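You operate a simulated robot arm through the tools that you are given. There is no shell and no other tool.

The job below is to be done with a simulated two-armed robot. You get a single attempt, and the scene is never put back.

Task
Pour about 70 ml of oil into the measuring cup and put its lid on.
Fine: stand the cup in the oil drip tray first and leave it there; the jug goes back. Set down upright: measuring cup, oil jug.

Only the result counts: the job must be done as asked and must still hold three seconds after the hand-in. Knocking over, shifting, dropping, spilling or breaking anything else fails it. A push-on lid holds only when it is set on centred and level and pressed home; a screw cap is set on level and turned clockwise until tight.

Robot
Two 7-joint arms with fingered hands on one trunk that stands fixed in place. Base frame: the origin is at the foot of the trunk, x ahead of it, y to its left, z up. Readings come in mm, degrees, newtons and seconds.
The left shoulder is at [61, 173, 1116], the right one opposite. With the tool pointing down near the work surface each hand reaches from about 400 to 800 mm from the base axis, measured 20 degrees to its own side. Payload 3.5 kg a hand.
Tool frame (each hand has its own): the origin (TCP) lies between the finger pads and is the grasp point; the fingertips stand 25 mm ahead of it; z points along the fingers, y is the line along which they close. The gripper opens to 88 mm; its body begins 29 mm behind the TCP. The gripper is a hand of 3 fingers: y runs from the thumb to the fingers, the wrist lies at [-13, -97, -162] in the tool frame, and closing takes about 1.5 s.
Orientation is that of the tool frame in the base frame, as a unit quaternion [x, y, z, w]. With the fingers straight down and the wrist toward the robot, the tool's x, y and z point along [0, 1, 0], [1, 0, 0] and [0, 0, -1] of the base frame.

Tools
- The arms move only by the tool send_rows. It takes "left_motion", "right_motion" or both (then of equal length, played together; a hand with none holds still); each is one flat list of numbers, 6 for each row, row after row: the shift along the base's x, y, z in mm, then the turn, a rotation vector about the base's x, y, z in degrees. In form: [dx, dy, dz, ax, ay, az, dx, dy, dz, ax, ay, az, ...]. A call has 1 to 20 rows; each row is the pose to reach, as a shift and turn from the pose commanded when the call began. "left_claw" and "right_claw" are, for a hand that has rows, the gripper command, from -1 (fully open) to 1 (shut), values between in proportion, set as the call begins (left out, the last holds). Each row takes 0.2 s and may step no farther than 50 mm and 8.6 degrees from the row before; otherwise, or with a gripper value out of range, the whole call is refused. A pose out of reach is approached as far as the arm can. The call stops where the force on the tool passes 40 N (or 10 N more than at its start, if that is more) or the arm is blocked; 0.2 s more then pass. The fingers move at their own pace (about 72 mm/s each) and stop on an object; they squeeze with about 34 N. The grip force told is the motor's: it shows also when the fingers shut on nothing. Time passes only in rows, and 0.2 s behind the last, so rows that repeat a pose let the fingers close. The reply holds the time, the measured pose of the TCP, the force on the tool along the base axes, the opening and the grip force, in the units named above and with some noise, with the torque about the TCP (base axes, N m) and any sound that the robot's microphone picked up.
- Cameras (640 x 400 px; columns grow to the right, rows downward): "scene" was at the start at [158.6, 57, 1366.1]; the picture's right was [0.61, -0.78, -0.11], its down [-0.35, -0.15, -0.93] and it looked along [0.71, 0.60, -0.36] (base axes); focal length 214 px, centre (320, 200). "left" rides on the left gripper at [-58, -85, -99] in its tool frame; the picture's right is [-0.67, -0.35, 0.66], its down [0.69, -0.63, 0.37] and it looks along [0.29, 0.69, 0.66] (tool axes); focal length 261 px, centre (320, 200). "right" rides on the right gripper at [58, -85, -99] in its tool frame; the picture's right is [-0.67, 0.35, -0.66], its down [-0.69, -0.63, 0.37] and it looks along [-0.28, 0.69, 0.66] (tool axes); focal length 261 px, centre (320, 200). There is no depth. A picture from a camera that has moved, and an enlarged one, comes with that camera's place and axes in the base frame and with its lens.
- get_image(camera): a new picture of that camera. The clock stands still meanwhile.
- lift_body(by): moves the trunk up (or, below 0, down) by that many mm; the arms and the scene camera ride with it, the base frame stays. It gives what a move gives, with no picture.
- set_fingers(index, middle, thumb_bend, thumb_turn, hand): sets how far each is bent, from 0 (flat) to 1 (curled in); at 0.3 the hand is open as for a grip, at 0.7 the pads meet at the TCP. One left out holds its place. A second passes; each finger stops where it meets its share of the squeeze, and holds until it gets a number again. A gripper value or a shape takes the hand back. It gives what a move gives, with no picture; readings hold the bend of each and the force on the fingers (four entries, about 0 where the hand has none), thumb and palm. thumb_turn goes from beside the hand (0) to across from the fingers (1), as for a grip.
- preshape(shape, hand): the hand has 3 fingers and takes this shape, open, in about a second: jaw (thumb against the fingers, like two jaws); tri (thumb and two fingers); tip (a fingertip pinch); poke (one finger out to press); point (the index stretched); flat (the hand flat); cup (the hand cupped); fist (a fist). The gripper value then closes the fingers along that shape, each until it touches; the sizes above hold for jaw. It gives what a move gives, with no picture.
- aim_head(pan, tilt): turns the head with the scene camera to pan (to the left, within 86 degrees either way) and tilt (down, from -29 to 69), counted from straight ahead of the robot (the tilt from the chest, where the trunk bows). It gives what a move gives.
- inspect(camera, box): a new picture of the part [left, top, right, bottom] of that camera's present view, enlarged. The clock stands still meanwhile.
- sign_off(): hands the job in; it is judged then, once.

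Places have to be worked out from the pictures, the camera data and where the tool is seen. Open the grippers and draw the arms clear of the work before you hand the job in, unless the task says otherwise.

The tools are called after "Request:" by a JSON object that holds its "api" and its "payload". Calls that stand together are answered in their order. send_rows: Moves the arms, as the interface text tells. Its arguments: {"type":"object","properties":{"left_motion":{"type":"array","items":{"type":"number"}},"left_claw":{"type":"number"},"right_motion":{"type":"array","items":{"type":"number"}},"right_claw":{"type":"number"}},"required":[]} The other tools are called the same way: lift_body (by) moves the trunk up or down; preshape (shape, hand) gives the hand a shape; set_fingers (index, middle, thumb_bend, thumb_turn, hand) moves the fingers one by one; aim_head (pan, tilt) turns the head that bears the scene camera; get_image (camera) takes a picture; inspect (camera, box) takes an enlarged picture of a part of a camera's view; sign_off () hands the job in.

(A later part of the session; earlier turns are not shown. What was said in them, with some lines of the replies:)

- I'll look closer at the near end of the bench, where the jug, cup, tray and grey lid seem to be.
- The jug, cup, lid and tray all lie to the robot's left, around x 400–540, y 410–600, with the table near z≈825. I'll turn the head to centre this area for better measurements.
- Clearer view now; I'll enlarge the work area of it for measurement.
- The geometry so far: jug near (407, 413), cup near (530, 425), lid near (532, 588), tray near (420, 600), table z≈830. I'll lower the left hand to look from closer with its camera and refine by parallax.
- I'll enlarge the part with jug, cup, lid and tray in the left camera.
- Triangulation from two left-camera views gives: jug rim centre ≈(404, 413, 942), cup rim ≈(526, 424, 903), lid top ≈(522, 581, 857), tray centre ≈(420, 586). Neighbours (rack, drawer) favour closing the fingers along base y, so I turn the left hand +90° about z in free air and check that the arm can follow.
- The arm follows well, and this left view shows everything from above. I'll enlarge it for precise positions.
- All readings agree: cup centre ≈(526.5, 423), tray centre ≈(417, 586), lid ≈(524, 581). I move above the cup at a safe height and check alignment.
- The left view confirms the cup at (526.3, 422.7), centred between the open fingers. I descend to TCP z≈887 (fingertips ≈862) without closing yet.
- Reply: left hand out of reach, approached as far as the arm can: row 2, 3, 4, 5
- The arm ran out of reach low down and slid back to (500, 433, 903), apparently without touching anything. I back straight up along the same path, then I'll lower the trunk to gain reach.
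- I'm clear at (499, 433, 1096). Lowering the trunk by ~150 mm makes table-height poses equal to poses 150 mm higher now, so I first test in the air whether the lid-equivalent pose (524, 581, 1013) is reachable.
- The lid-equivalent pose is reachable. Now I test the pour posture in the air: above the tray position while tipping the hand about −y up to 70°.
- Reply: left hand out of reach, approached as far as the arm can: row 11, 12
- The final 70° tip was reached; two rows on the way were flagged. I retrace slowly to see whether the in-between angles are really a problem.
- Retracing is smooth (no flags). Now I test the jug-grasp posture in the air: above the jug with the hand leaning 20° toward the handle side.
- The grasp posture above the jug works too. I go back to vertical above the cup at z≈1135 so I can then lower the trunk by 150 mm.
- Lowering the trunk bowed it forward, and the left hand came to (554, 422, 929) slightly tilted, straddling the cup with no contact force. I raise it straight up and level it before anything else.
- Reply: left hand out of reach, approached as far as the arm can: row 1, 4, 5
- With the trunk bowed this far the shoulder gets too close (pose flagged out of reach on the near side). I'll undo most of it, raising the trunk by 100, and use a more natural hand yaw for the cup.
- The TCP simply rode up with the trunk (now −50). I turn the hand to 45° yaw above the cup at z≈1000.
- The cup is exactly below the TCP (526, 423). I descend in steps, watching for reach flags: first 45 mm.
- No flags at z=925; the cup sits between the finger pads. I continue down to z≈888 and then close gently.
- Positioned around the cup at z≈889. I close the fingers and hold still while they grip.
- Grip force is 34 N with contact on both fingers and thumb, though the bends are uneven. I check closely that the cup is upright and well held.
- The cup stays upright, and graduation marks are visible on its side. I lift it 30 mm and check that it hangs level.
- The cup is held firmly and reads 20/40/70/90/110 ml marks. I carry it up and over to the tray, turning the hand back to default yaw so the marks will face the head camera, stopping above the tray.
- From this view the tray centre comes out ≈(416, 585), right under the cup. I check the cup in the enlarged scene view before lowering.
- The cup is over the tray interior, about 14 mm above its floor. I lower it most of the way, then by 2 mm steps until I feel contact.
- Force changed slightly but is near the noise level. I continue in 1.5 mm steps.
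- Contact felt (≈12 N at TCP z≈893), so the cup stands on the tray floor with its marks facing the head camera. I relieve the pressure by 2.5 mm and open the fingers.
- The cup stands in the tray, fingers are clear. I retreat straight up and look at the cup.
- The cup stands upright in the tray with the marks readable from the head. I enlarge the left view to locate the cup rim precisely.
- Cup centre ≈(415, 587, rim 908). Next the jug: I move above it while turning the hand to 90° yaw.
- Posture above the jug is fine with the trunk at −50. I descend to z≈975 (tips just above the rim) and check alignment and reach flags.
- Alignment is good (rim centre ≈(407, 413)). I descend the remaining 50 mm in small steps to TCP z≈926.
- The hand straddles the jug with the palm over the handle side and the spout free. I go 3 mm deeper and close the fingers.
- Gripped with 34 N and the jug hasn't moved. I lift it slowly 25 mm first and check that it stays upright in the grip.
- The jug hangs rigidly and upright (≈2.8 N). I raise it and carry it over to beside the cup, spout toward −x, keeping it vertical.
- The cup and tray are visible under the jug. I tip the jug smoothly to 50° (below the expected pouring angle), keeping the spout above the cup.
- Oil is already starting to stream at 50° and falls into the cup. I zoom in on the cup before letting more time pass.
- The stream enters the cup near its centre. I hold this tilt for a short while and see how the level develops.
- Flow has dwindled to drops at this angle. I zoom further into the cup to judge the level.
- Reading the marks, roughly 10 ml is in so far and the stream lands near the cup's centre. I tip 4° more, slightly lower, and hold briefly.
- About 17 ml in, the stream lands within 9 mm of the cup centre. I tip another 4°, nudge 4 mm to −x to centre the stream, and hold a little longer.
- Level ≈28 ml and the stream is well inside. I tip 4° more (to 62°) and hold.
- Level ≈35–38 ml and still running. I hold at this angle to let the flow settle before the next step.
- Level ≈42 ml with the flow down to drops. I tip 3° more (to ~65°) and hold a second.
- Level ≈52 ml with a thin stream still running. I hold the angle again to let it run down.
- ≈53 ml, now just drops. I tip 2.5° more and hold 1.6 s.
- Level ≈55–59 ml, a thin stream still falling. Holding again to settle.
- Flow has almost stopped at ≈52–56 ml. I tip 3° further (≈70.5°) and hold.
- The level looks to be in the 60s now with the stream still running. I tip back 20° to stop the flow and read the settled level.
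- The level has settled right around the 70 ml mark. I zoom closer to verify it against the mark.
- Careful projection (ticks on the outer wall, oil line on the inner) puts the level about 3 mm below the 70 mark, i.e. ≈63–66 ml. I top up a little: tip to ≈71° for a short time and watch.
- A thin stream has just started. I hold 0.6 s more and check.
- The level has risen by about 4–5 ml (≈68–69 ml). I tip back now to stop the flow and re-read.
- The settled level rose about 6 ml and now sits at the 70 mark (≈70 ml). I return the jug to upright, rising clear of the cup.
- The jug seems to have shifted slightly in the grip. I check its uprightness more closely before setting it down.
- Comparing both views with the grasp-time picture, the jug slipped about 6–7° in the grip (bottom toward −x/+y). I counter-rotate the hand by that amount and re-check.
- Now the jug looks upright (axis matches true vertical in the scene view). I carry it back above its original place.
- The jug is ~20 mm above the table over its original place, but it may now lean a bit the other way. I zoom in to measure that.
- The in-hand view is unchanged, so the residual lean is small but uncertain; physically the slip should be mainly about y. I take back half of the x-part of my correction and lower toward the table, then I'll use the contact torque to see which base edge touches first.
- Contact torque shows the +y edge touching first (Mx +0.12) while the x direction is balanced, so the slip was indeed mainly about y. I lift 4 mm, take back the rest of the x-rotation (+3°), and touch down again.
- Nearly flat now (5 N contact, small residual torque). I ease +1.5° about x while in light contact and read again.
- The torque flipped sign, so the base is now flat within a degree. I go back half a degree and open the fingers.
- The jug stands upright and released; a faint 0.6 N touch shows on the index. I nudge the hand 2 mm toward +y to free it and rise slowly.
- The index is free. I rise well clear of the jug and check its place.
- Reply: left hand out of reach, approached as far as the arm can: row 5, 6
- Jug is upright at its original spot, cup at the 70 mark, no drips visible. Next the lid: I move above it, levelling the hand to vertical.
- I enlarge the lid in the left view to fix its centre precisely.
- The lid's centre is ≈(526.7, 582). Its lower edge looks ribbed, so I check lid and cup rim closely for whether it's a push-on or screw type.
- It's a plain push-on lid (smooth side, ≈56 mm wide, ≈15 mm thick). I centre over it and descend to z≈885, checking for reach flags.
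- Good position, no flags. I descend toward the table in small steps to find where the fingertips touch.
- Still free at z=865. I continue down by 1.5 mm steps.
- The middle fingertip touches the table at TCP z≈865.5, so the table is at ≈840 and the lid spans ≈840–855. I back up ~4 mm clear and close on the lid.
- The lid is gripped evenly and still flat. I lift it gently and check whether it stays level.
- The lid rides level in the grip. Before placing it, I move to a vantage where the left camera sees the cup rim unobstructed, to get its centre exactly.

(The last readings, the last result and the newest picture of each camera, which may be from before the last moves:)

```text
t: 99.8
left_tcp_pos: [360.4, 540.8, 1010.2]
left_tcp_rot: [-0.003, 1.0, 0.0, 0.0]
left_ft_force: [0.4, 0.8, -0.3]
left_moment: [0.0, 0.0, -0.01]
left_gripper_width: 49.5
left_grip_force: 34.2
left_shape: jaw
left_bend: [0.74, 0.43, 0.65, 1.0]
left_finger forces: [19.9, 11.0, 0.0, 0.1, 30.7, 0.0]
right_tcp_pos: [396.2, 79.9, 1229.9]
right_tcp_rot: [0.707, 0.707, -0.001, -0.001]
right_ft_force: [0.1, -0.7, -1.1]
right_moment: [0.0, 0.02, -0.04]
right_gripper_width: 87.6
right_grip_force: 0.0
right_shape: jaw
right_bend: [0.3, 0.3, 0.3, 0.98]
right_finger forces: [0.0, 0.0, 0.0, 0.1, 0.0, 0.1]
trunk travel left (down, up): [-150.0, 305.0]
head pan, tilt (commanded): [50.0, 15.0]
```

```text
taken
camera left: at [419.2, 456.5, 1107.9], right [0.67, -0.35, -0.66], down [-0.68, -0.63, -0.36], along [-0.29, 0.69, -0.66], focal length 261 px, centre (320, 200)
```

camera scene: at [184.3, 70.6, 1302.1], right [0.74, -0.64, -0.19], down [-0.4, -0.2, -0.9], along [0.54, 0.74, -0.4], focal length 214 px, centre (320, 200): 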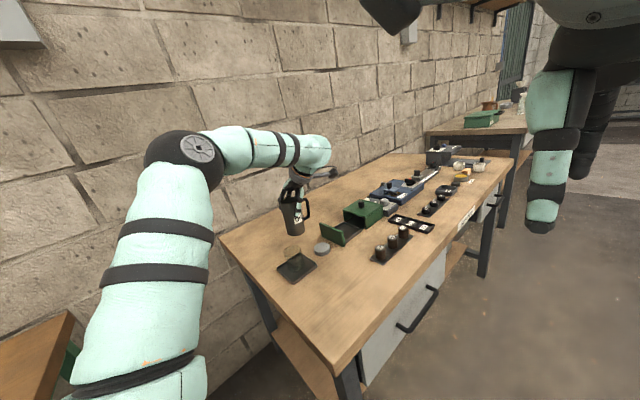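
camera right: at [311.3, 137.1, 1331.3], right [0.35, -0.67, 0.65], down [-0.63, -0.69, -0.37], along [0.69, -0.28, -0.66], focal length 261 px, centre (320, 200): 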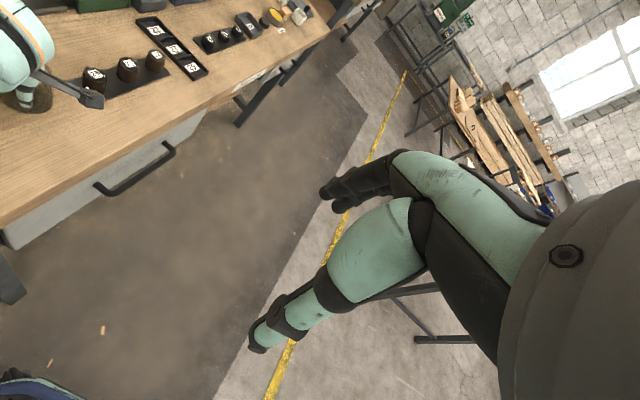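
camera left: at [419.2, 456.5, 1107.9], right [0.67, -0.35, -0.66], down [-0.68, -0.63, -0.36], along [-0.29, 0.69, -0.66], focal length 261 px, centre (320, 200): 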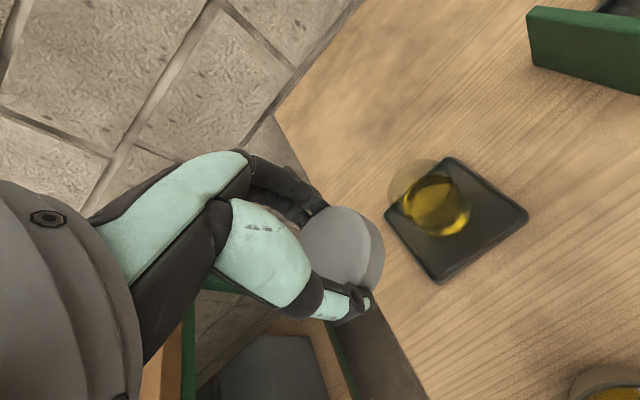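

Request:
{"api": "inspect", "payload": {"camera": "left", "box": [370, 140, 490, 250]}}

Request:
{"api": "inspect", "payload": {"camera": "left", "box": [280, 180, 400, 320]}}

```text
3.64 times, centred on (430, 195) of left
camera zoom: at [419.2, 456.5, 1107.9], right [0.67, -0.35, -0.66], down [-0.68, -0.63, -0.36], along [-0.29, 0.69, -0.66], focal length 948 px, centre (-80, 218)
```

zoom: 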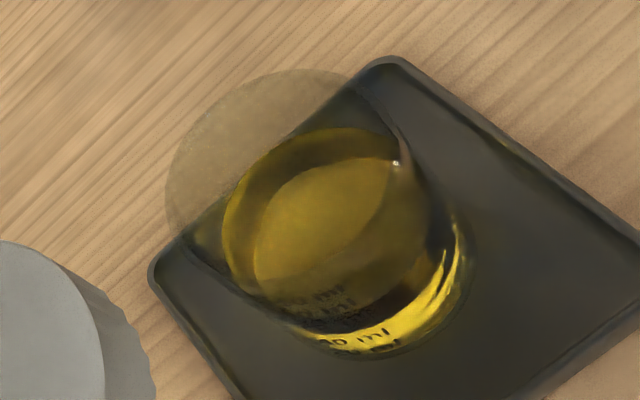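

```text
2.86 times, centred on (340, 250) of left
camera zoom: at [419.2, 456.5, 1107.9], right [0.67, -0.35, -0.66], down [-0.68, -0.63, -0.36], along [-0.29, 0.69, -0.66], focal length 745 px, centre (263, 57)
```

zoom: 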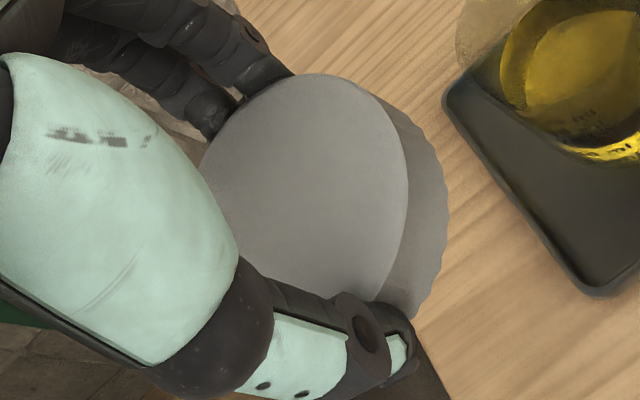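

Cup-centre estimates scatter by a few mm, so I tilt the hand 40° (lid firmly held) to look almost straight down on the cup for a precise fix.

Request:
{"api": "send_rows", "payload": {"left_motion": [0, 8, 2, -8, 0, 0, 0, 16, 4, -16, 0, 0, 0, 24, 6, -24, 0, 0, 0, 32, 8, -32, 0, 0, 0, 40, 10, -40, 0, 0, 0, 40, 10, -40, 0, 0]}}

Request:
{"api": "get_image", "payload": {"camera": "left"}}

```text
t: 101.2
left_tcp_pos: [360.6, 581.8, 1019.1]
left_tcp_rot: [-0.001, 0.939, -0.343, -0.002]
left_ft_force: [-0.3, 0.4, -0.8]
left_moment: [-0.04, 0.01, 0.0]
left_gripper_width: 48.8
left_grip_force: 34.3
left_shape: jaw
left_bend: [0.74, 0.43, 0.66, 1.0]
left_finger forces: [19.2, 11.8, 0.1, 0.0, 30.6, 0.1]
right_tcp_pos: [395.6, 79.1, 1231.5]
right_tcp_rot: [0.707, 0.707, 0.0, 0.0]
right_ft_force: [1.0, 0.4, -0.6]
right_moment: [-0.02, 0.0, 0.03]
right_gripper_width: 87.7
right_grip_force: 0.0
right_shape: jaw
right_bend: [0.3, 0.3, 0.3, 0.98]
right_finger forces: [0.0, 0.0, 0.1, 0.1, 0.0, 0.0]
trunk travel left (down, up): [-150.0, 305.0]
head pan, tilt (commanded): [50.0, 15.0]
```

```text
taken
camera left: at [419.2, 580.2, 1149.4], right [0.67, -0.69, -0.28], down [-0.68, -0.72, 0.13], along [-0.29, 0.11, -0.95], focal length 261 px, centre (320, 200)
```

left: 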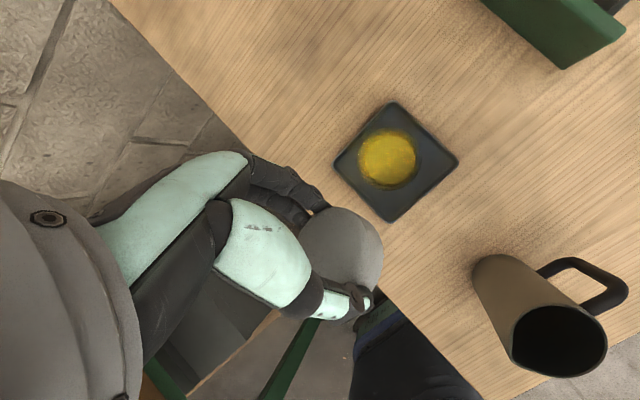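

Great near-overhead view. I enlarge the cup and tray.

Request:
{"api": "inspect", "payload": {"camera": "left", "box": [330, 95, 470, 225]}}

Request:
{"api": "inspect", "payload": {"camera": "left", "box": [350, 120, 430, 200]}}

Request:
{"api": "inspect", "payload": {"camera": "left", "box": [270, 180, 400, 330]}}

```text
3.08 times, centred on (400, 160) of left
camera zoom: at [419.2, 580.2, 1149.4], right [0.67, -0.69, -0.28], down [-0.68, -0.72, 0.13], along [-0.29, 0.11, -0.95], focal length 802 px, centre (74, 323)
```

zoom: 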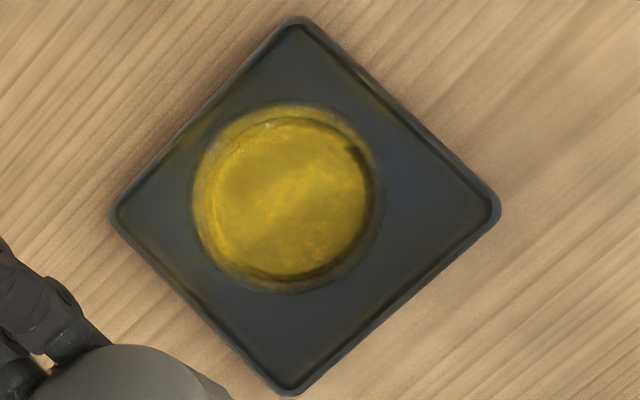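

```text
5.00 times, centred on (390, 160) of left
camera zoom: at [419.2, 580.2, 1149.4], right [0.67, -0.69, -0.28], down [-0.68, -0.72, 0.13], along [-0.29, 0.11, -0.95], focal length 1303 px, centre (-30, 400)
```

zoom: 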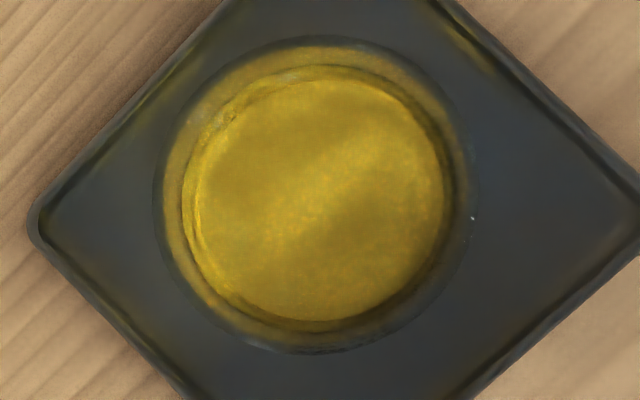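

```text
2.67 times, centred on (335, 255) of left
camera zoom: at [419.2, 580.2, 1149.4], right [0.67, -0.69, -0.28], down [-0.68, -0.72, 0.13], along [-0.29, 0.11, -0.95], focal length 695 px, centre (280, 53)
```

zoom: 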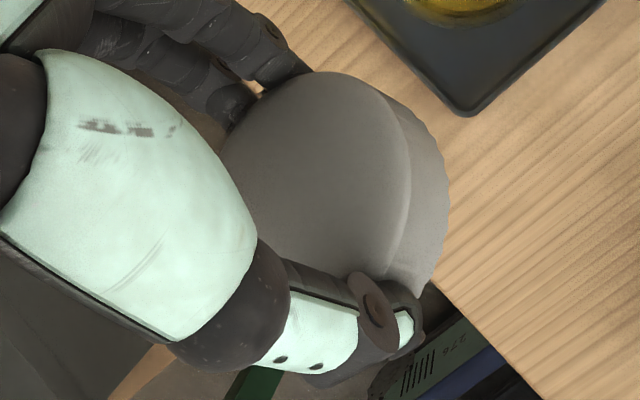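

From overhead the cup centre is (418.3, 588.6), agreeing with the earlier view; the lid sits at about (0, −3.2) relative to the TCP. I level the hand again and bring the lid above the cup at TCP (418.3, 591.8), ~17 mm over the rim.

Request:
{"api": "send_rows", "payload": {"left_motion": [0, 0, 0, 8, 0, 0, 0, 0, 0, 16, 0, 0, 0, 0, 0, 24, 0, 0, 15, 2, -5, 32, 0, 0, 30, 5, -10, 40, 0, 0, 45, 8, -25, 40, 0, 0, 57.7, 10, -45, 40, 0, 0, 57.7, 10, -62, 40, 0, 0, 57.7, 10, -62, 40, 0, 0]}}

Request:
{"api": "inspect", "payload": {"camera": "scene", "box": [265, 215, 335, 285]}}

Request:
{"api": "get_image", "payload": {"camera": "left"}}

```text
t: 103.2
left_tcp_pos: [417.9, 591.1, 956.9]
left_tcp_rot: [-0.003, 1.0, -0.001, 0.0]
left_ft_force: [-0.2, 0.1, -0.3]
left_moment: [0.04, -0.03, -0.01]
left_gripper_width: 48.4
left_grip_force: 34.3
left_shape: jaw
left_bend: [0.74, 0.43, 0.66, 1.0]
left_finger forces: [19.1, 12.0, 0.0, 0.1, 30.4, 0.1]
right_tcp_pos: [397.0, 79.2, 1231.3]
right_tcp_rot: [0.707, 0.707, -0.001, -0.001]
right_ft_force: [-0.6, 0.4, 0.8]
right_moment: [0.0, -0.01, -0.02]
right_gripper_width: 87.8
right_grip_force: 0.1
right_shape: jaw
right_bend: [0.3, 0.3, 0.3, 0.98]
right_finger forces: [0.0, 0.0, 0.0, 0.1, 0.0, 0.0]
trunk travel left (down, up): [-150.0, 305.0]
head pan, tilt (commanded): [50.0, 15.0]
```

```text
5.71 times, centred on (300, 250) of scene
camera zoom: at [184.1, 70.5, 1302.1], right [0.74, -0.64, -0.19], down [-0.4, -0.2, -0.9], along [0.54, 0.74, -0.4], focal length 1226 px, centre (434, -86)
```

zoom: 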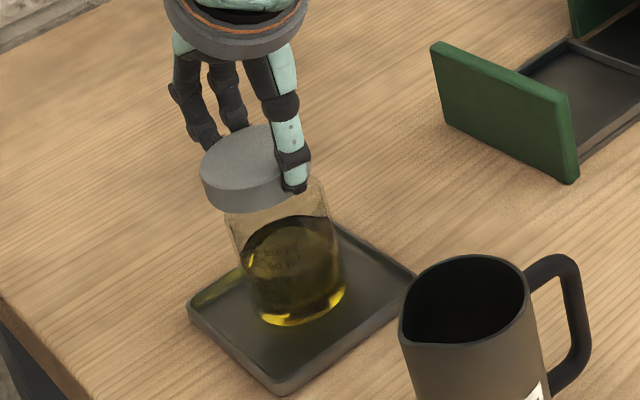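

```text
taken
camera left: at [477.3, 506.9, 1055.9], right [0.67, -0.35, -0.66], down [-0.68, -0.63, -0.37], along [-0.29, 0.69, -0.66], focal length 261 px, centre (320, 200)
```

left: 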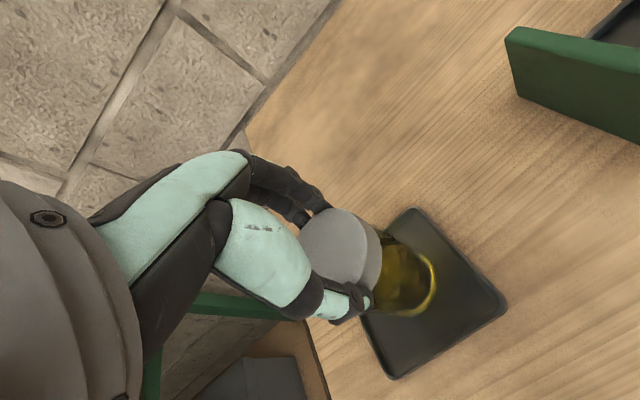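

Aligned within a few mm as far as visible. I lower to just above the rim (TCP z≈944) and check again at higher zoom.

Request:
{"api": "send_rows", "payload": {"left_motion": [0.3, 0.5, -6, 0, 0, 0, 0.3, 0.5, -13, 0, 0, 0, 0.3, 0.5, -13, 0, 0, 0]}}

Request:
{"api": "inspect", "payload": {"camera": "scene", "box": [280, 230, 310, 260]}}

Request:
{"api": "inspect", "payload": {"camera": "left", "box": [280, 190, 420, 330]}}

```text
t: 104.0
left_tcp_pos: [418.3, 591.3, 944.2]
left_tcp_rot: [-0.003, 1.0, 0.0, 0.0]
left_ft_force: [0.2, -0.7, 0.1]
left_moment: [0.0, -0.02, 0.0]
left_gripper_width: 48.4
left_grip_force: 33.9
left_shape: jaw
left_bend: [0.74, 0.43, 0.66, 1.0]
left_finger forces: [19.2, 11.9, 0.0, 0.0, 30.3, 0.0]
right_tcp_pos: [395.4, 79.7, 1231.1]
right_tcp_rot: [0.708, 0.706, 0.0, -0.001]
right_ft_force: [0.7, 0.0, 0.0]
right_moment: [0.02, -0.01, -0.01]
right_gripper_width: 87.5
right_grip_force: 0.0
right_shape: jaw
right_bend: [0.3, 0.3, 0.3, 0.98]
right_finger forces: [0.0, 0.1, 0.0, 0.1, 0.1, 0.0]
trunk travel left (down, up): [-150.0, 305.0]
head pan, tilt (commanded): [50.0, 15.0]
```

```text
13.33 times, centred on (295, 245) of scene
camera zoom: at [184.2, 70.4, 1302.1], right [0.74, -0.64, -0.19], down [-0.4, -0.2, -0.9], along [0.54, 0.74, -0.4], focal length 2860 px, centre (653, -400)
```

zoom: 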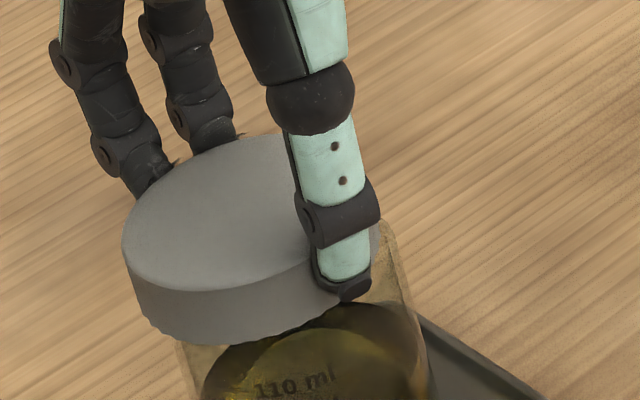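

```text
2.86 times, centred on (350, 260) of left
camera zoom: at [477.8, 507.0, 1042.7], right [0.67, -0.35, -0.66], down [-0.68, -0.63, -0.37], along [-0.29, 0.69, -0.66], focal length 745 px, centre (234, 29)
```

zoom: 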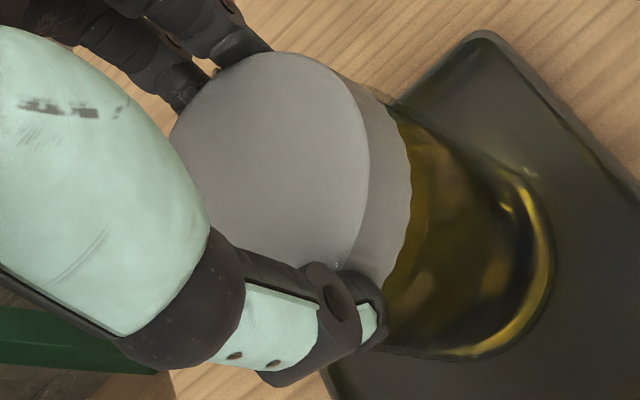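

At this zoom the lid sits ~4 mm too far to the image-left (−x/+y) relative to the cup. I shift it by (+3.0, −2.5) mm and re-check.

Request:
{"api": "send_rows", "payload": {"left_motion": [1.5, -1.2, 0, 0, 0, 0, 3, -2.5, 0, 0, 0, 0, 3, -2.5, 0, 0, 0, 0]}}

Request:
{"api": "inspect", "payload": {"camera": "scene", "box": [280, 230, 310, 260]}}

Request:
{"api": "inspect", "payload": {"camera": "left", "box": [320, 190, 440, 330]}}

```text
t: 104.8
left_tcp_pos: [421.6, 588.6, 944.2]
left_tcp_rot: [-0.003, 1.0, 0.001, 0.0]
left_ft_force: [-0.5, -0.3, -0.9]
left_moment: [0.01, -0.04, -0.01]
left_gripper_width: 48.4
left_grip_force: 34.3
left_shape: jaw
left_bend: [0.74, 0.43, 0.66, 1.0]
left_finger forces: [19.1, 11.8, 0.0, 0.0, 30.3, 0.0]
right_tcp_pos: [396.8, 80.0, 1231.4]
right_tcp_rot: [0.707, 0.707, 0.0, -0.001]
right_ft_force: [-0.3, -1.1, 0.7]
right_moment: [0.01, -0.02, 0.01]
right_gripper_width: 87.6
right_grip_force: 0.0
right_shape: jaw
right_bend: [0.3, 0.3, 0.3, 0.98]
right_finger forces: [0.1, 0.0, 0.1, 0.0, 0.0, 0.0]
trunk travel left (down, up): [-150.0, 305.0]
head pan, tilt (commanded): [50.0, 15.0]
```

```text
13.33 times, centred on (295, 245) of scene
camera zoom: at [184.2, 70.6, 1302.1], right [0.74, -0.64, -0.19], down [-0.4, -0.2, -0.9], along [0.54, 0.74, -0.4], focal length 2860 px, centre (653, -400)
```

zoom: 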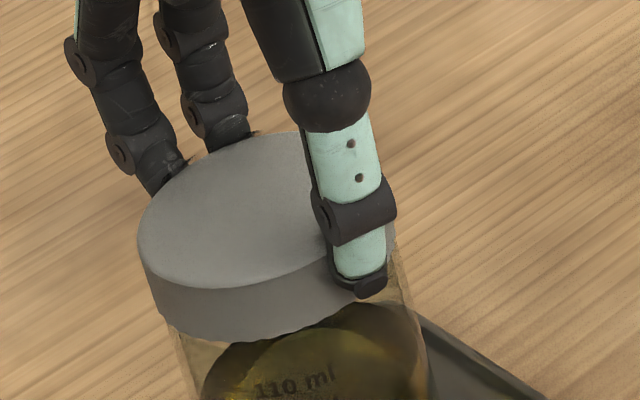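

```text
2.86 times, centred on (380, 260) of left
camera zoom: at [480.7, 504.8, 1042.5], right [0.67, -0.35, -0.66], down [-0.68, -0.63, -0.37], along [-0.29, 0.69, -0.66], focal length 745 px, centre (149, 29)
```

zoom: 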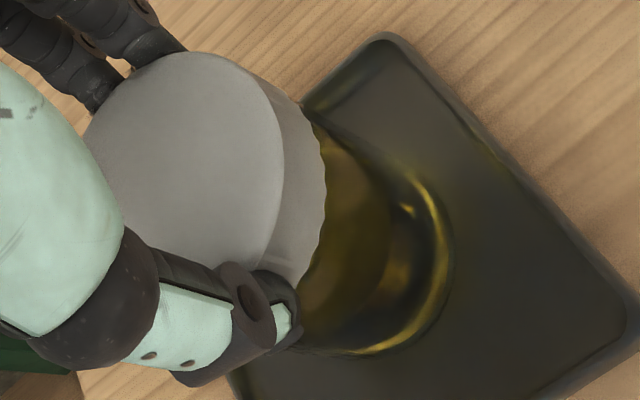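

Now the lid overhangs the cup almost equally on both sides (≈1 mm residual, opposite signs in the two views). I lower it gently toward the rim, watching force and torque.

Request:
{"api": "send_rows", "payload": {"left_motion": [0, 0, -3, 0, 0, 0, 0, 0, -5, 0, 0, 0, 0, 0, -5, 0, 0, 0]}}

Request:
{"api": "send_rows", "payload": {"left_motion": [0, 0, -2, 0, 0, 0, 0, 0, -2, 0, 0, 0]}}

Request:
{"api": "send_rows", "payload": {"left_motion": [0, 0, -2, 0, 0, 0, 0, 0, -2, 0, 0, 0]}}

```text
t: 105.6
left_tcp_pos: [422.0, 588.3, 939.3]
left_tcp_rot: [-0.003, 1.0, 0.0, 0.0]
left_ft_force: [0.5, 0.9, 2.9]
left_moment: [0.06, 0.03, 0.01]
left_gripper_width: 48.0
left_grip_force: 33.9
left_shape: jaw
left_bend: [0.74, 0.42, 0.66, 1.0]
left_finger forces: [19.9, 12.1, 0.0, 0.0, 30.5, 0.0]
right_tcp_pos: [395.7, 77.6, 1231.0]
right_tcp_rot: [0.707, 0.707, 0.0, 0.0]
right_ft_force: [0.0, 0.1, 0.5]
right_moment: [-0.02, 0.02, 0.01]
right_gripper_width: 87.4
right_grip_force: 0.1
right_shape: jaw
right_bend: [0.3, 0.3, 0.3, 0.98]
right_finger forces: [0.0, 0.1, 0.0, 0.0, 0.0, 0.0]
trunk travel left (down, up): [-150.0, 305.0]
head pan, tilt (commanded): [50.0, 15.0]
heard: snap
```

```text
t: 106.2
left_tcp_pos: [419.8, 587.8, 939.4]
left_tcp_rot: [-0.001, 1.0, 0.001, 0.001]
left_ft_force: [2.9, 2.7, 12.4]
left_moment: [0.13, -0.04, -0.02]
left_gripper_width: 48.4
left_grip_force: 34.5
left_shape: jaw
left_bend: [0.74, 0.42, 0.66, 1.0]
left_finger forces: [21.6, 13.3, 0.0, 0.1, 31.1, 0.0]
right_tcp_pos: [395.5, 78.9, 1232.0]
right_tcp_rot: [0.707, 0.707, 0.0, -0.001]
right_ft_force: [0.5, -0.6, -0.1]
right_moment: [-0.02, -0.01, 0.0]
right_gripper_width: 87.6
right_grip_force: 0.1
right_shape: jaw
right_bend: [0.3, 0.3, 0.3, 0.98]
right_finger forces: [0.0, 0.1, 0.1, 0.0, 0.1, 0.0]
trunk travel left (down, up): [-150.0, 305.0]
head pan, tilt (commanded): [50.0, 15.0]
```

```text
t: 106.8
left_tcp_pos: [420.8, 587.9, 938.1]
left_tcp_rot: [-0.002, 1.0, 0.001, 0.001]
left_ft_force: [4.2, 5.1, 22.7]
left_moment: [0.21, -0.09, -0.03]
left_gripper_width: 47.9
left_grip_force: 33.9
left_shape: jaw
left_bend: [0.74, 0.42, 0.67, 1.0]
left_finger forces: [23.5, 13.9, 0.1, 0.0, 31.3, 0.0]
right_tcp_pos: [394.2, 77.3, 1231.8]
right_tcp_rot: [0.707, 0.707, 0.001, -0.001]
right_ft_force: [-0.6, 0.2, -0.3]
right_moment: [0.01, 0.01, 0.01]
right_gripper_width: 87.6
right_grip_force: 0.1
right_shape: jaw
right_bend: [0.3, 0.3, 0.3, 0.98]
right_finger forces: [0.0, 0.1, 0.0, 0.0, 0.0, 0.0]
trunk travel left (down, up): [-150.0, 305.0]
head pan, tilt (commanded): [50.0, 15.0]
```

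I heard a snap as the lid came onto the rim, and the following press rose to 23 N against a firm stop. I check how it sits.

Request:
{"api": "inspect", "payload": {"camera": "scene", "box": [280, 230, 315, 275]}}

Request:
{"api": "inspect", "payload": {"camera": "left", "box": [320, 190, 440, 330]}}

```text
8.89 times, centred on (298, 252) of scene
camera zoom: at [182.7, 68.2, 1302.7], right [0.74, -0.64, -0.19], down [-0.39, -0.2, -0.9], along [0.54, 0.74, -0.4], focal length 1906 px, centre (520, -267)
```

zoom: 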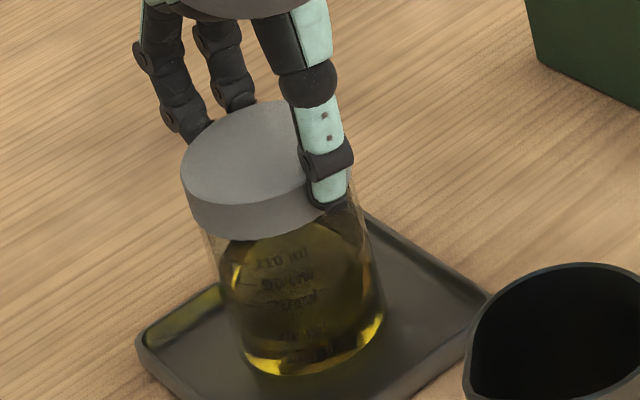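

```text
2.86 times, centred on (380, 260) of left
camera zoom: at [479.4, 502.9, 1036.6], right [0.67, -0.34, -0.66], down [-0.68, -0.63, -0.37], along [-0.29, 0.7, -0.66], focal length 745 px, centre (149, 29)
```

zoom: 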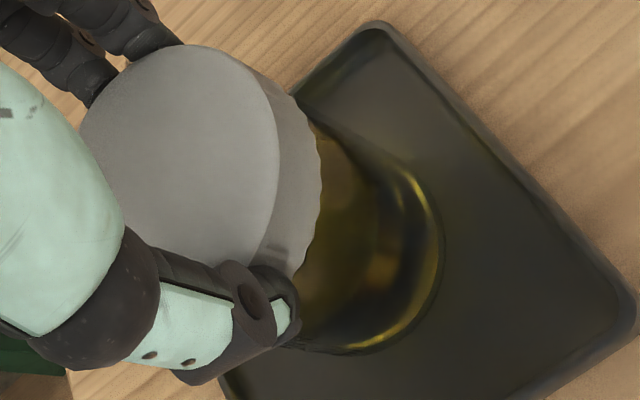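

The lid sits level on the cup. The labels look odd in this view, so I zoom in to make sure the cup hasn't moved.

Request:
{"api": "inspect", "payload": {"camera": "scene", "box": [288, 250, 308, 270]}}

Request:
{"api": "inspect", "payload": {"camera": "scene", "box": [260, 220, 340, 300]}}

```text
16.00 times, centred on (298, 260) of scene
camera zoom: at [182.7, 68.2, 1302.7], right [0.74, -0.64, -0.19], down [-0.39, -0.2, -0.9], along [0.54, 0.74, -0.4], focal length 3432 px, centre (672, -760)
```

zoom: 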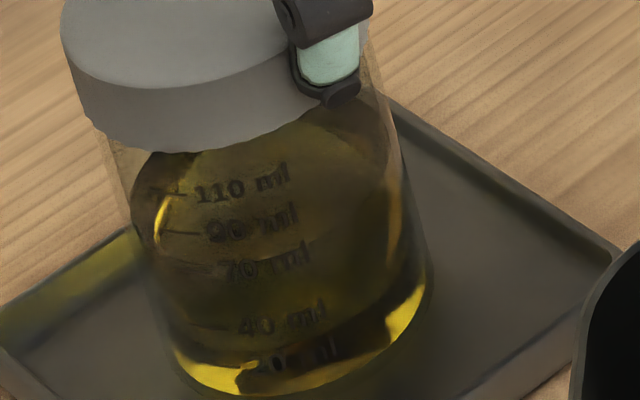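

```text
5.00 times, centred on (300, 260) of scene
camera zoom: at [182.7, 68.2, 1302.7], right [0.74, -0.64, -0.19], down [-0.39, -0.2, -0.9], along [0.54, 0.74, -0.4], focal length 1072 px, centre (420, -100)
```

zoom: 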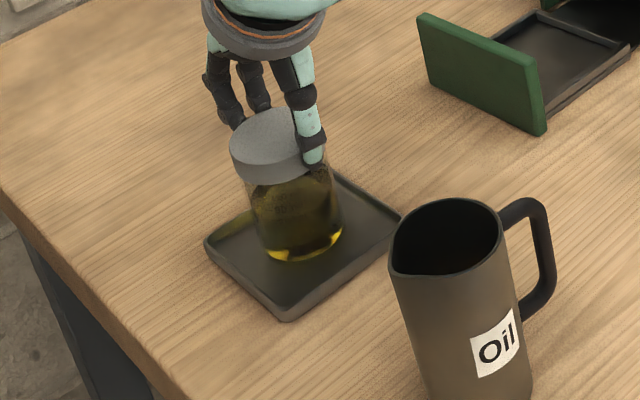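

The lid is level and centred on the upright cup. To be sure it's pressed home I press slightly harder (to ~30 N) once, then relieve.

Request:
{"api": "send_rows", "payload": {"left_motion": [0, 0, -1.2, 0, 0, 0, 0, 0, -1.2, 0, 0, 0]}}

Request:
{"api": "send_rows", "payload": {"left_motion": [0, 0, 2.5, 0, 0, 0, 0, 0, 5, 0, 0, 0, 0, 0, 5, 0, 0, 0]}}

```text
t: 107.4
left_tcp_pos: [419.5, 585.9, 937.7]
left_tcp_rot: [-0.002, 1.0, 0.002, 0.002]
left_ft_force: [7.0, 5.8, 30.5]
left_moment: [0.26, -0.12, -0.07]
left_gripper_width: 48.4
left_grip_force: 34.2
left_shape: jaw
left_bend: [0.74, 0.41, 0.68, 1.0]
left_finger forces: [24.0, 14.6, 0.0, 0.0, 31.6, 0.0]
right_tcp_pos: [394.1, 75.8, 1233.0]
right_tcp_rot: [0.707, 0.707, 0.002, -0.001]
right_ft_force: [-0.1, 0.2, -0.2]
right_moment: [-0.03, 0.02, -0.03]
right_gripper_width: 87.5
right_grip_force: 0.0
right_shape: jaw
right_bend: [0.3, 0.3, 0.3, 0.98]
right_finger forces: [0.0, 0.1, 0.1, 0.0, 0.1, 0.1]
trunk travel left (down, up): [-150.0, 305.0]
head pan, tilt (commanded): [50.0, 15.0]
```

```text
t: 108.2
left_tcp_pos: [419.1, 587.6, 939.5]
left_tcp_rot: [-0.002, 1.0, 0.0, -0.001]
left_ft_force: [1.6, -0.7, 7.5]
left_moment: [0.07, -0.03, -0.05]
left_gripper_width: 48.2
left_grip_force: 33.7
left_shape: jaw
left_bend: [0.74, 0.41, 0.68, 1.0]
left_finger forces: [20.5, 12.2, 0.1, 0.0, 32.9, 0.0]
right_tcp_pos: [395.2, 78.7, 1232.4]
right_tcp_rot: [0.707, 0.707, 0.0, -0.001]
right_ft_force: [0.8, 0.3, 0.1]
right_moment: [0.01, 0.0, -0.03]
right_gripper_width: 87.6
right_grip_force: 0.1
right_shape: jaw
right_bend: [0.3, 0.3, 0.3, 0.98]
right_finger forces: [0.1, 0.0, 0.0, 0.0, 0.0, 0.1]
trunk travel left (down, up): [-150.0, 305.0]
head pan, tilt (commanded): [50.0, 15.0]
```

No further movement, so the lid is seated at a firm stop. I ease up in small steps, watching the force: if the lid is latched the cup's weight should show.

Request:
{"api": "send_rows", "payload": {"left_motion": [0, 0, 1, 0, 0, 0, 0, 0, 1, 0, 0, 0]}}

Request:
{"api": "send_rows", "payload": {"left_motion": [0, 0, 1, 0, 0, 0, 0, 0, 1, 0, 0, 0, 0, 0, 1, 0, 0, 0]}}

Request:
{"api": "inspect", "payload": {"camera": "scene", "box": [280, 235, 315, 280]}}

```text
t: 108.8
left_tcp_pos: [420.1, 588.7, 940.2]
left_tcp_rot: [-0.002, 1.0, 0.0, -0.001]
left_ft_force: [0.6, -0.9, 1.4]
left_moment: [0.01, 0.02, 0.0]
left_gripper_width: 48.3
left_grip_force: 34.9
left_shape: jaw
left_bend: [0.74, 0.41, 0.68, 1.0]
left_finger forces: [20.1, 12.3, 0.0, 0.0, 32.1, 0.0]
right_tcp_pos: [394.9, 79.9, 1231.1]
right_tcp_rot: [0.707, 0.707, 0.0, 0.0]
right_ft_force: [-0.3, 0.3, 0.3]
right_moment: [-0.03, 0.04, 0.01]
right_gripper_width: 87.5
right_grip_force: 0.0
right_shape: jaw
right_bend: [0.3, 0.3, 0.3, 0.98]
right_finger forces: [0.0, 0.2, 0.1, 0.1, 0.0, 0.0]
trunk travel left (down, up): [-150.0, 305.0]
head pan, tilt (commanded): [50.0, 15.0]
```

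```text
t: 109.6
left_tcp_pos: [422.8, 588.6, 940.4]
left_tcp_rot: [-0.003, 1.0, 0.0, 0.001]
left_ft_force: [-0.2, 0.2, -1.0]
left_moment: [-0.01, -0.03, -0.01]
left_gripper_width: 48.3
left_grip_force: 33.7
left_shape: jaw
left_bend: [0.74, 0.41, 0.68, 1.0]
left_finger forces: [20.2, 12.1, 0.0, 0.0, 31.8, 0.0]
right_tcp_pos: [395.8, 79.2, 1231.6]
right_tcp_rot: [0.707, 0.707, -0.001, -0.001]
right_ft_force: [0.2, 0.3, 0.1]
right_moment: [-0.01, -0.02, -0.02]
right_gripper_width: 87.4
right_grip_force: 0.1
right_shape: jaw
right_bend: [0.3, 0.3, 0.3, 0.98]
right_finger forces: [0.0, 0.1, 0.0, 0.0, 0.1, 0.1]
trunk travel left (down, up): [-150.0, 305.0]
head pan, tilt (commanded): [50.0, 15.0]
```

```text
8.89 times, centred on (298, 258) of scene
camera zoom: at [184.4, 70.7, 1302.0], right [0.74, -0.64, -0.19], down [-0.4, -0.2, -0.9], along [0.54, 0.74, -0.4], focal length 1906 px, centre (520, -311)
```

zoom: 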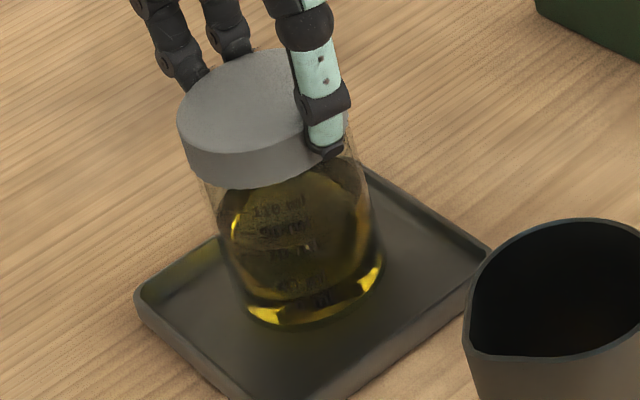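

Fz is around −1 N. I raise one more millimetre and read again to see whether the cup comes along with the lid.

Request:
{"api": "send_rows", "payload": {"left_motion": [0, 0, 1.5, 0, 0, 0, 0, 0, 1.5, 0, 0, 0]}}

Request:
{"api": "send_rows", "payload": {"left_motion": [0, 0, 0, 0, 0, 0]}}

Request:
{"api": "inspect", "payload": {"camera": "scene", "box": [280, 235, 315, 280]}}

```text
t: 110.2
left_tcp_pos: [421.0, 589.7, 942.7]
left_tcp_rot: [-0.002, 1.0, 0.0, 0.0]
left_ft_force: [-1.1, 0.2, -2.0]
left_moment: [0.0, -0.01, -0.01]
left_gripper_width: 48.3
left_grip_force: 34.1
left_shape: jaw
left_bend: [0.74, 0.41, 0.68, 1.0]
left_finger forces: [20.3, 12.1, 0.1, 0.1, 31.8, 0.0]
right_tcp_pos: [395.3, 79.5, 1232.3]
right_tcp_rot: [0.707, 0.707, -0.001, -0.001]
right_ft_force: [0.1, -0.2, -0.1]
right_moment: [0.02, -0.04, 0.02]
right_gripper_width: 87.6
right_grip_force: 0.1
right_shape: jaw
right_bend: [0.3, 0.3, 0.3, 0.98]
right_finger forces: [0.0, 0.1, 0.0, 0.1, 0.0, 0.0]
trunk travel left (down, up): [-150.0, 305.0]
head pan, tilt (commanded): [50.0, 15.0]
```

```text
t: 110.6
left_tcp_pos: [421.6, 588.7, 942.1]
left_tcp_rot: [-0.002, 1.0, 0.0, 0.0]
left_ft_force: [0.1, -0.3, -2.5]
left_moment: [-0.02, 0.0, 0.03]
left_gripper_width: 48.2
left_grip_force: 33.7
left_shape: jaw
left_bend: [0.74, 0.41, 0.68, 1.0]
left_finger forces: [20.3, 12.2, 0.1, 0.0, 31.7, 0.0]
right_tcp_pos: [396.2, 79.2, 1230.4]
right_tcp_rot: [0.707, 0.707, -0.001, -0.001]
right_ft_force: [0.0, -0.2, 0.6]
right_moment: [0.01, 0.0, -0.03]
right_gripper_width: 88.0
right_grip_force: 0.1
right_shape: jaw
right_bend: [0.3, 0.3, 0.3, 0.98]
right_finger forces: [0.1, 0.0, 0.1, 0.0, 0.1, 0.0]
trunk travel left (down, up): [-150.0, 305.0]
head pan, tilt (commanded): [50.0, 15.0]
```

```text
8.89 times, centred on (298, 258) of scene
camera zoom: at [184.4, 70.7, 1302.1], right [0.74, -0.64, -0.19], down [-0.4, -0.2, -0.9], along [0.54, 0.74, -0.4], focal length 1906 px, centre (520, -311)
```

zoom: 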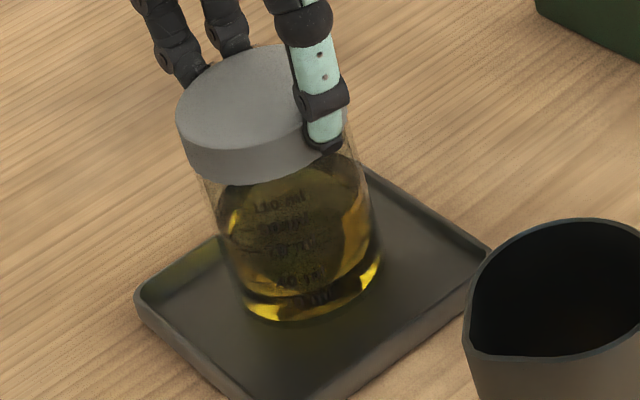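

The cup's weight (≈2.2 N) now hangs on the lid: it is firmly latched. I set the cup back down the 2 mm and release once it carries load.

Request:
{"api": "send_rows", "payload": {"left_motion": [0, 0, -1.5, 0, 0, 0, 0, 0, -2.5, 0, 0, 0, 0, 0, -2.5, 0, 0, 0]}}

Request:
{"api": "send_rows", "payload": {"left_motion": [0, 0, 0, 0, 0, 0, 0, 0, 0, 0, 0, 0, 0, 0, 0, 0, 0, 0, 0, 0, 0, 0, 0, 0, 0, 0, 0, 0, 0, 0, 0, 0, 0, 0, 0, 0], "left_claw": -1}}

Request:
{"api": "inspect", "payload": {"camera": "scene", "box": [270, 215, 330, 280]}}

```text
t: 111.4
left_tcp_pos: [421.6, 589.2, 940.4]
left_tcp_rot: [-0.002, 1.0, 0.001, -0.001]
left_ft_force: [-0.6, 0.0, -2.3]
left_moment: [-0.01, 0.01, -0.03]
left_gripper_width: 48.1
left_grip_force: 34.5
left_shape: jaw
left_bend: [0.74, 0.41, 0.68, 1.0]
left_finger forces: [20.3, 12.2, 0.0, 0.0, 31.9, 0.0]
right_tcp_pos: [396.1, 80.0, 1231.7]
right_tcp_rot: [0.707, 0.707, -0.001, -0.001]
right_ft_force: [0.4, 0.2, -0.8]
right_moment: [-0.02, -0.02, 0.02]
right_gripper_width: 87.6
right_grip_force: 0.3
right_shape: jaw
right_bend: [0.3, 0.3, 0.3, 0.98]
right_finger forces: [0.0, 0.0, 0.0, 0.0, 0.0, 0.1]
trunk travel left (down, up): [-150.0, 305.0]
head pan, tilt (commanded): [50.0, 15.0]
```

```text
t: 112.8
left_tcp_pos: [420.2, 589.1, 940.7]
left_tcp_rot: [-0.002, 1.0, -0.001, 0.0]
left_ft_force: [-0.8, 0.4, 0.0]
left_moment: [0.02, -0.01, -0.02]
left_gripper_width: 87.3
left_grip_force: 0.0
left_shape: jaw
left_bend: [0.3, 0.3, 0.3, 0.98]
left_finger forces: [0.1, 0.1, 0.0, 0.0, 0.0, 0.0]
right_tcp_pos: [396.0, 80.9, 1232.0]
right_tcp_rot: [0.707, 0.707, -0.001, -0.001]
right_ft_force: [0.3, 0.4, 0.6]
right_moment: [-0.01, -0.04, 0.01]
right_gripper_width: 87.5
right_grip_force: 0.1
right_shape: jaw
right_bend: [0.3, 0.3, 0.3, 0.98]
right_finger forces: [0.0, 0.1, 0.1, 0.0, 0.1, 0.0]
trunk travel left (down, up): [-150.0, 305.0]
head pan, tilt (commanded): [50.0, 15.0]
```

```text
6.15 times, centred on (300, 248) of scene
camera zoom: at [184.2, 70.3, 1302.1], right [0.74, -0.64, -0.19], down [-0.4, -0.2, -0.9], along [0.54, 0.74, -0.4], focal length 1320 px, centre (443, -92)
```

zoom: 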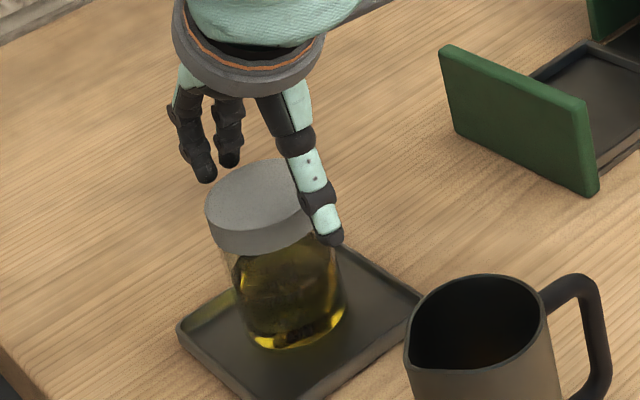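

Released; the cup stands upright with the lid on. I retreat straight up and then away from the work.

Request:
{"api": "send_rows", "payload": {"left_motion": [0, 0, 15, 0, 0, 0, 0, 0, 40, 0, 0, 0, 0, 0, 80, 0, 0, 0, 0, 0, 120, 0, 0, 0, 0, 0, 160, 0, 0, 0, 0, 0, 160, 0, 0, 0]}}

Request:
{"api": "get_image", "payload": {"camera": "left"}}

Request:
{"api": "inspect", "payload": {"camera": "scene", "box": [260, 220, 380, 310]}}

```text
t: 114.2
left_tcp_pos: [422.7, 589.6, 1100.5]
left_tcp_rot: [-0.003, 1.0, -0.001, 0.0]
left_ft_force: [0.0, 0.8, -0.1]
left_moment: [-0.01, -0.01, -0.03]
left_gripper_width: 87.7
left_grip_force: 0.0
left_shape: jaw
left_bend: [0.3, 0.3, 0.3, 0.98]
left_finger forces: [0.1, 0.1, 0.0, 0.0, 0.0, 0.1]
right_tcp_pos: [397.2, 79.6, 1232.2]
right_tcp_rot: [0.707, 0.707, -0.001, -0.001]
right_ft_force: [0.0, 0.0, 0.1]
right_moment: [-0.01, -0.02, -0.01]
right_gripper_width: 87.7
right_grip_force: 0.2
right_shape: jaw
right_bend: [0.3, 0.3, 0.3, 0.98]
right_finger forces: [0.0, 0.1, 0.1, 0.0, 0.1, 0.1]
trunk travel left (down, up): [-150.0, 305.0]
head pan, tilt (commanded): [50.0, 15.0]
```

```text
taken
camera left: at [481.5, 504.3, 1199.1], right [0.67, -0.35, -0.66], down [-0.68, -0.63, -0.36], along [-0.29, 0.69, -0.66], focal length 261 px, centre (320, 200)
```

left: 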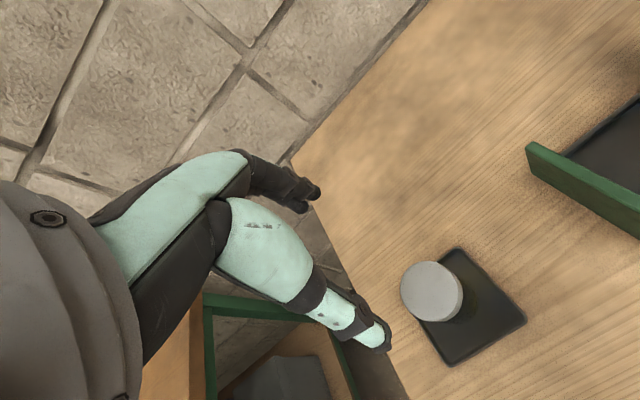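

```text
4.44 times, centred on (320, 265) of scene
camera zoom: at [184.4, 70.6, 1302.0], right [0.74, -0.64, -0.19], down [-0.4, -0.2, -0.9], along [0.54, 0.74, -0.4], focal length 953 px, centre (320, -89)
```

zoom: 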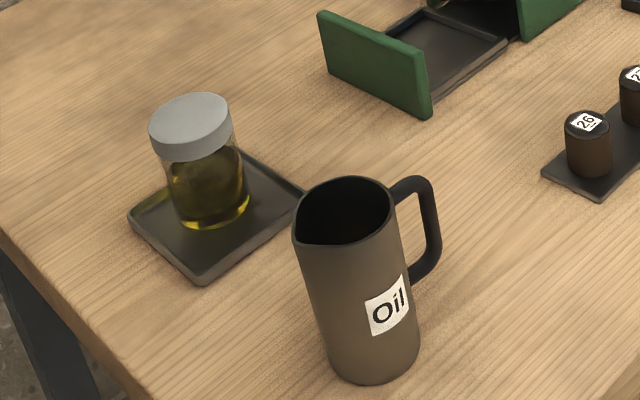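

Everything is in place: cup lidded and upright in the tray, jug upright on its original spot (within ~3 mm), nothing else disturbed. I draw the left arm further up and back.

Request:
{"api": "send_rows", "payload": {"left_motion": [-5, -10, 40, 0, 0, -6, -10, -20, 80, 0, 0, -12, -15, -30, 115, 0, 0, -20, -25, -45, 140, 0, 0, -28, -35, -60, 150, 0, 0, -36, -45, -75, 150, 0, 0, -44, -45, -75, 150, 0, 0, -44], "left_claw": -1}}

Request:
{"api": "get_image", "payload": {"camera": "scene"}}

Request:
{"api": "inspect", "payload": {"camera": "scene", "box": [240, 210, 400, 310]}}

```text
t: 115.8
left_tcp_pos: [375.6, 513.3, 1250.5]
left_tcp_rot: [0.373, 0.928, 0.0, -0.001]
left_ft_force: [0.1, 0.0, 0.4]
left_moment: [0.01, 0.02, 0.03]
left_gripper_width: 87.6
left_grip_force: 0.1
left_shape: jaw
left_bend: [0.3, 0.3, 0.3, 0.98]
left_finger forces: [0.1, 0.1, 0.0, 0.0, 0.1, 0.0]
right_tcp_pos: [397.3, 79.0, 1231.1]
right_tcp_rot: [0.707, 0.707, -0.001, -0.001]
right_ft_force: [-0.2, -0.3, 0.0]
right_moment: [0.02, -0.02, 0.01]
right_gripper_width: 87.2
right_grip_force: 0.0
right_shape: jaw
right_bend: [0.3, 0.3, 0.3, 0.98]
right_finger forces: [0.0, 0.0, 0.1, 0.1, 0.0, 0.2]
trunk travel left (down, up): [-150.0, 305.0]
head pan, tilt (commanded): [50.0, 15.0]
```

```text
taken
camera scene: at [184.5, 70.3, 1302.0], right [0.74, -0.64, -0.19], down [-0.4, -0.2, -0.9], along [0.54, 0.74, -0.4], focal length 214 px, centre (320, 200)
```

scene: 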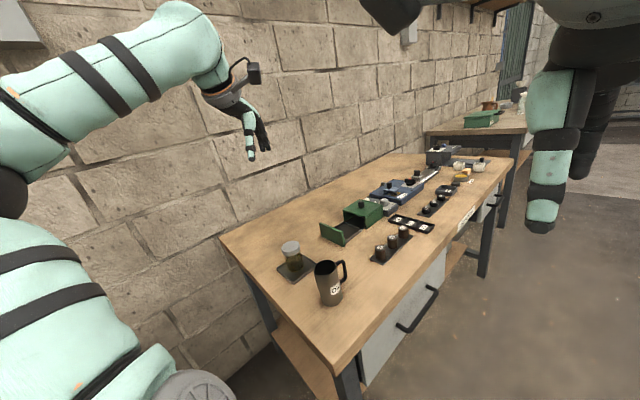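

```text
4.00 times, centred on (320, 260) of scene
camera zoom: at [184.5, 70.3, 1302.0], right [0.74, -0.64, -0.19], down [-0.4, -0.2, -0.9], along [0.54, 0.74, -0.4], focal length 858 px, centre (320, -40)
```

zoom: 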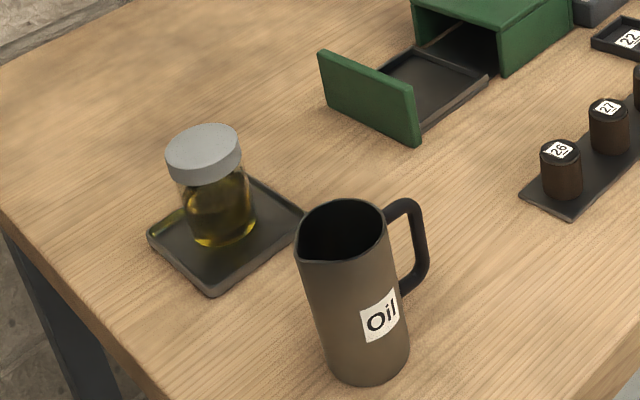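

Both arms are clear with open grippers. The cup, filled to the 70 ml mark, stands upright in the tray with its lid latched. The jug stands upright back in its place, and no spills are visible, so I hand the job in.

Request:
{"api": "sign_off", "payload": {}}

```text
The job is handed in.
```

The cup is filled to its 70 ml mark, as near as I could read it. It stands upright in the drip tray with the lid on, and I have handed the job in.

- **Oil:** the level sits at the 70 ml line. I read it through the glass from the head camera, so it could be a few ml off. It took two pours: after the first I judged it at about 63–66 ml and topped it up.
- **Lid:** it went on with an audible snap. I pressed it with about 30 N, then raised it about 2 mm. The cup came up with it, so the lid is holding. When I let go afterwards, the cup may have dropped less than 1 mm back into the tray.
- **Jug:** it is upright on its original spot, within about 3 mm. It slipped about 7° in the grip while pouring, and I straightened it before setting it down.
- **Surroundings:** I saw no drips, and nothing else on the bench looks moved. Both grippers are open and the arms are clear of the bench.
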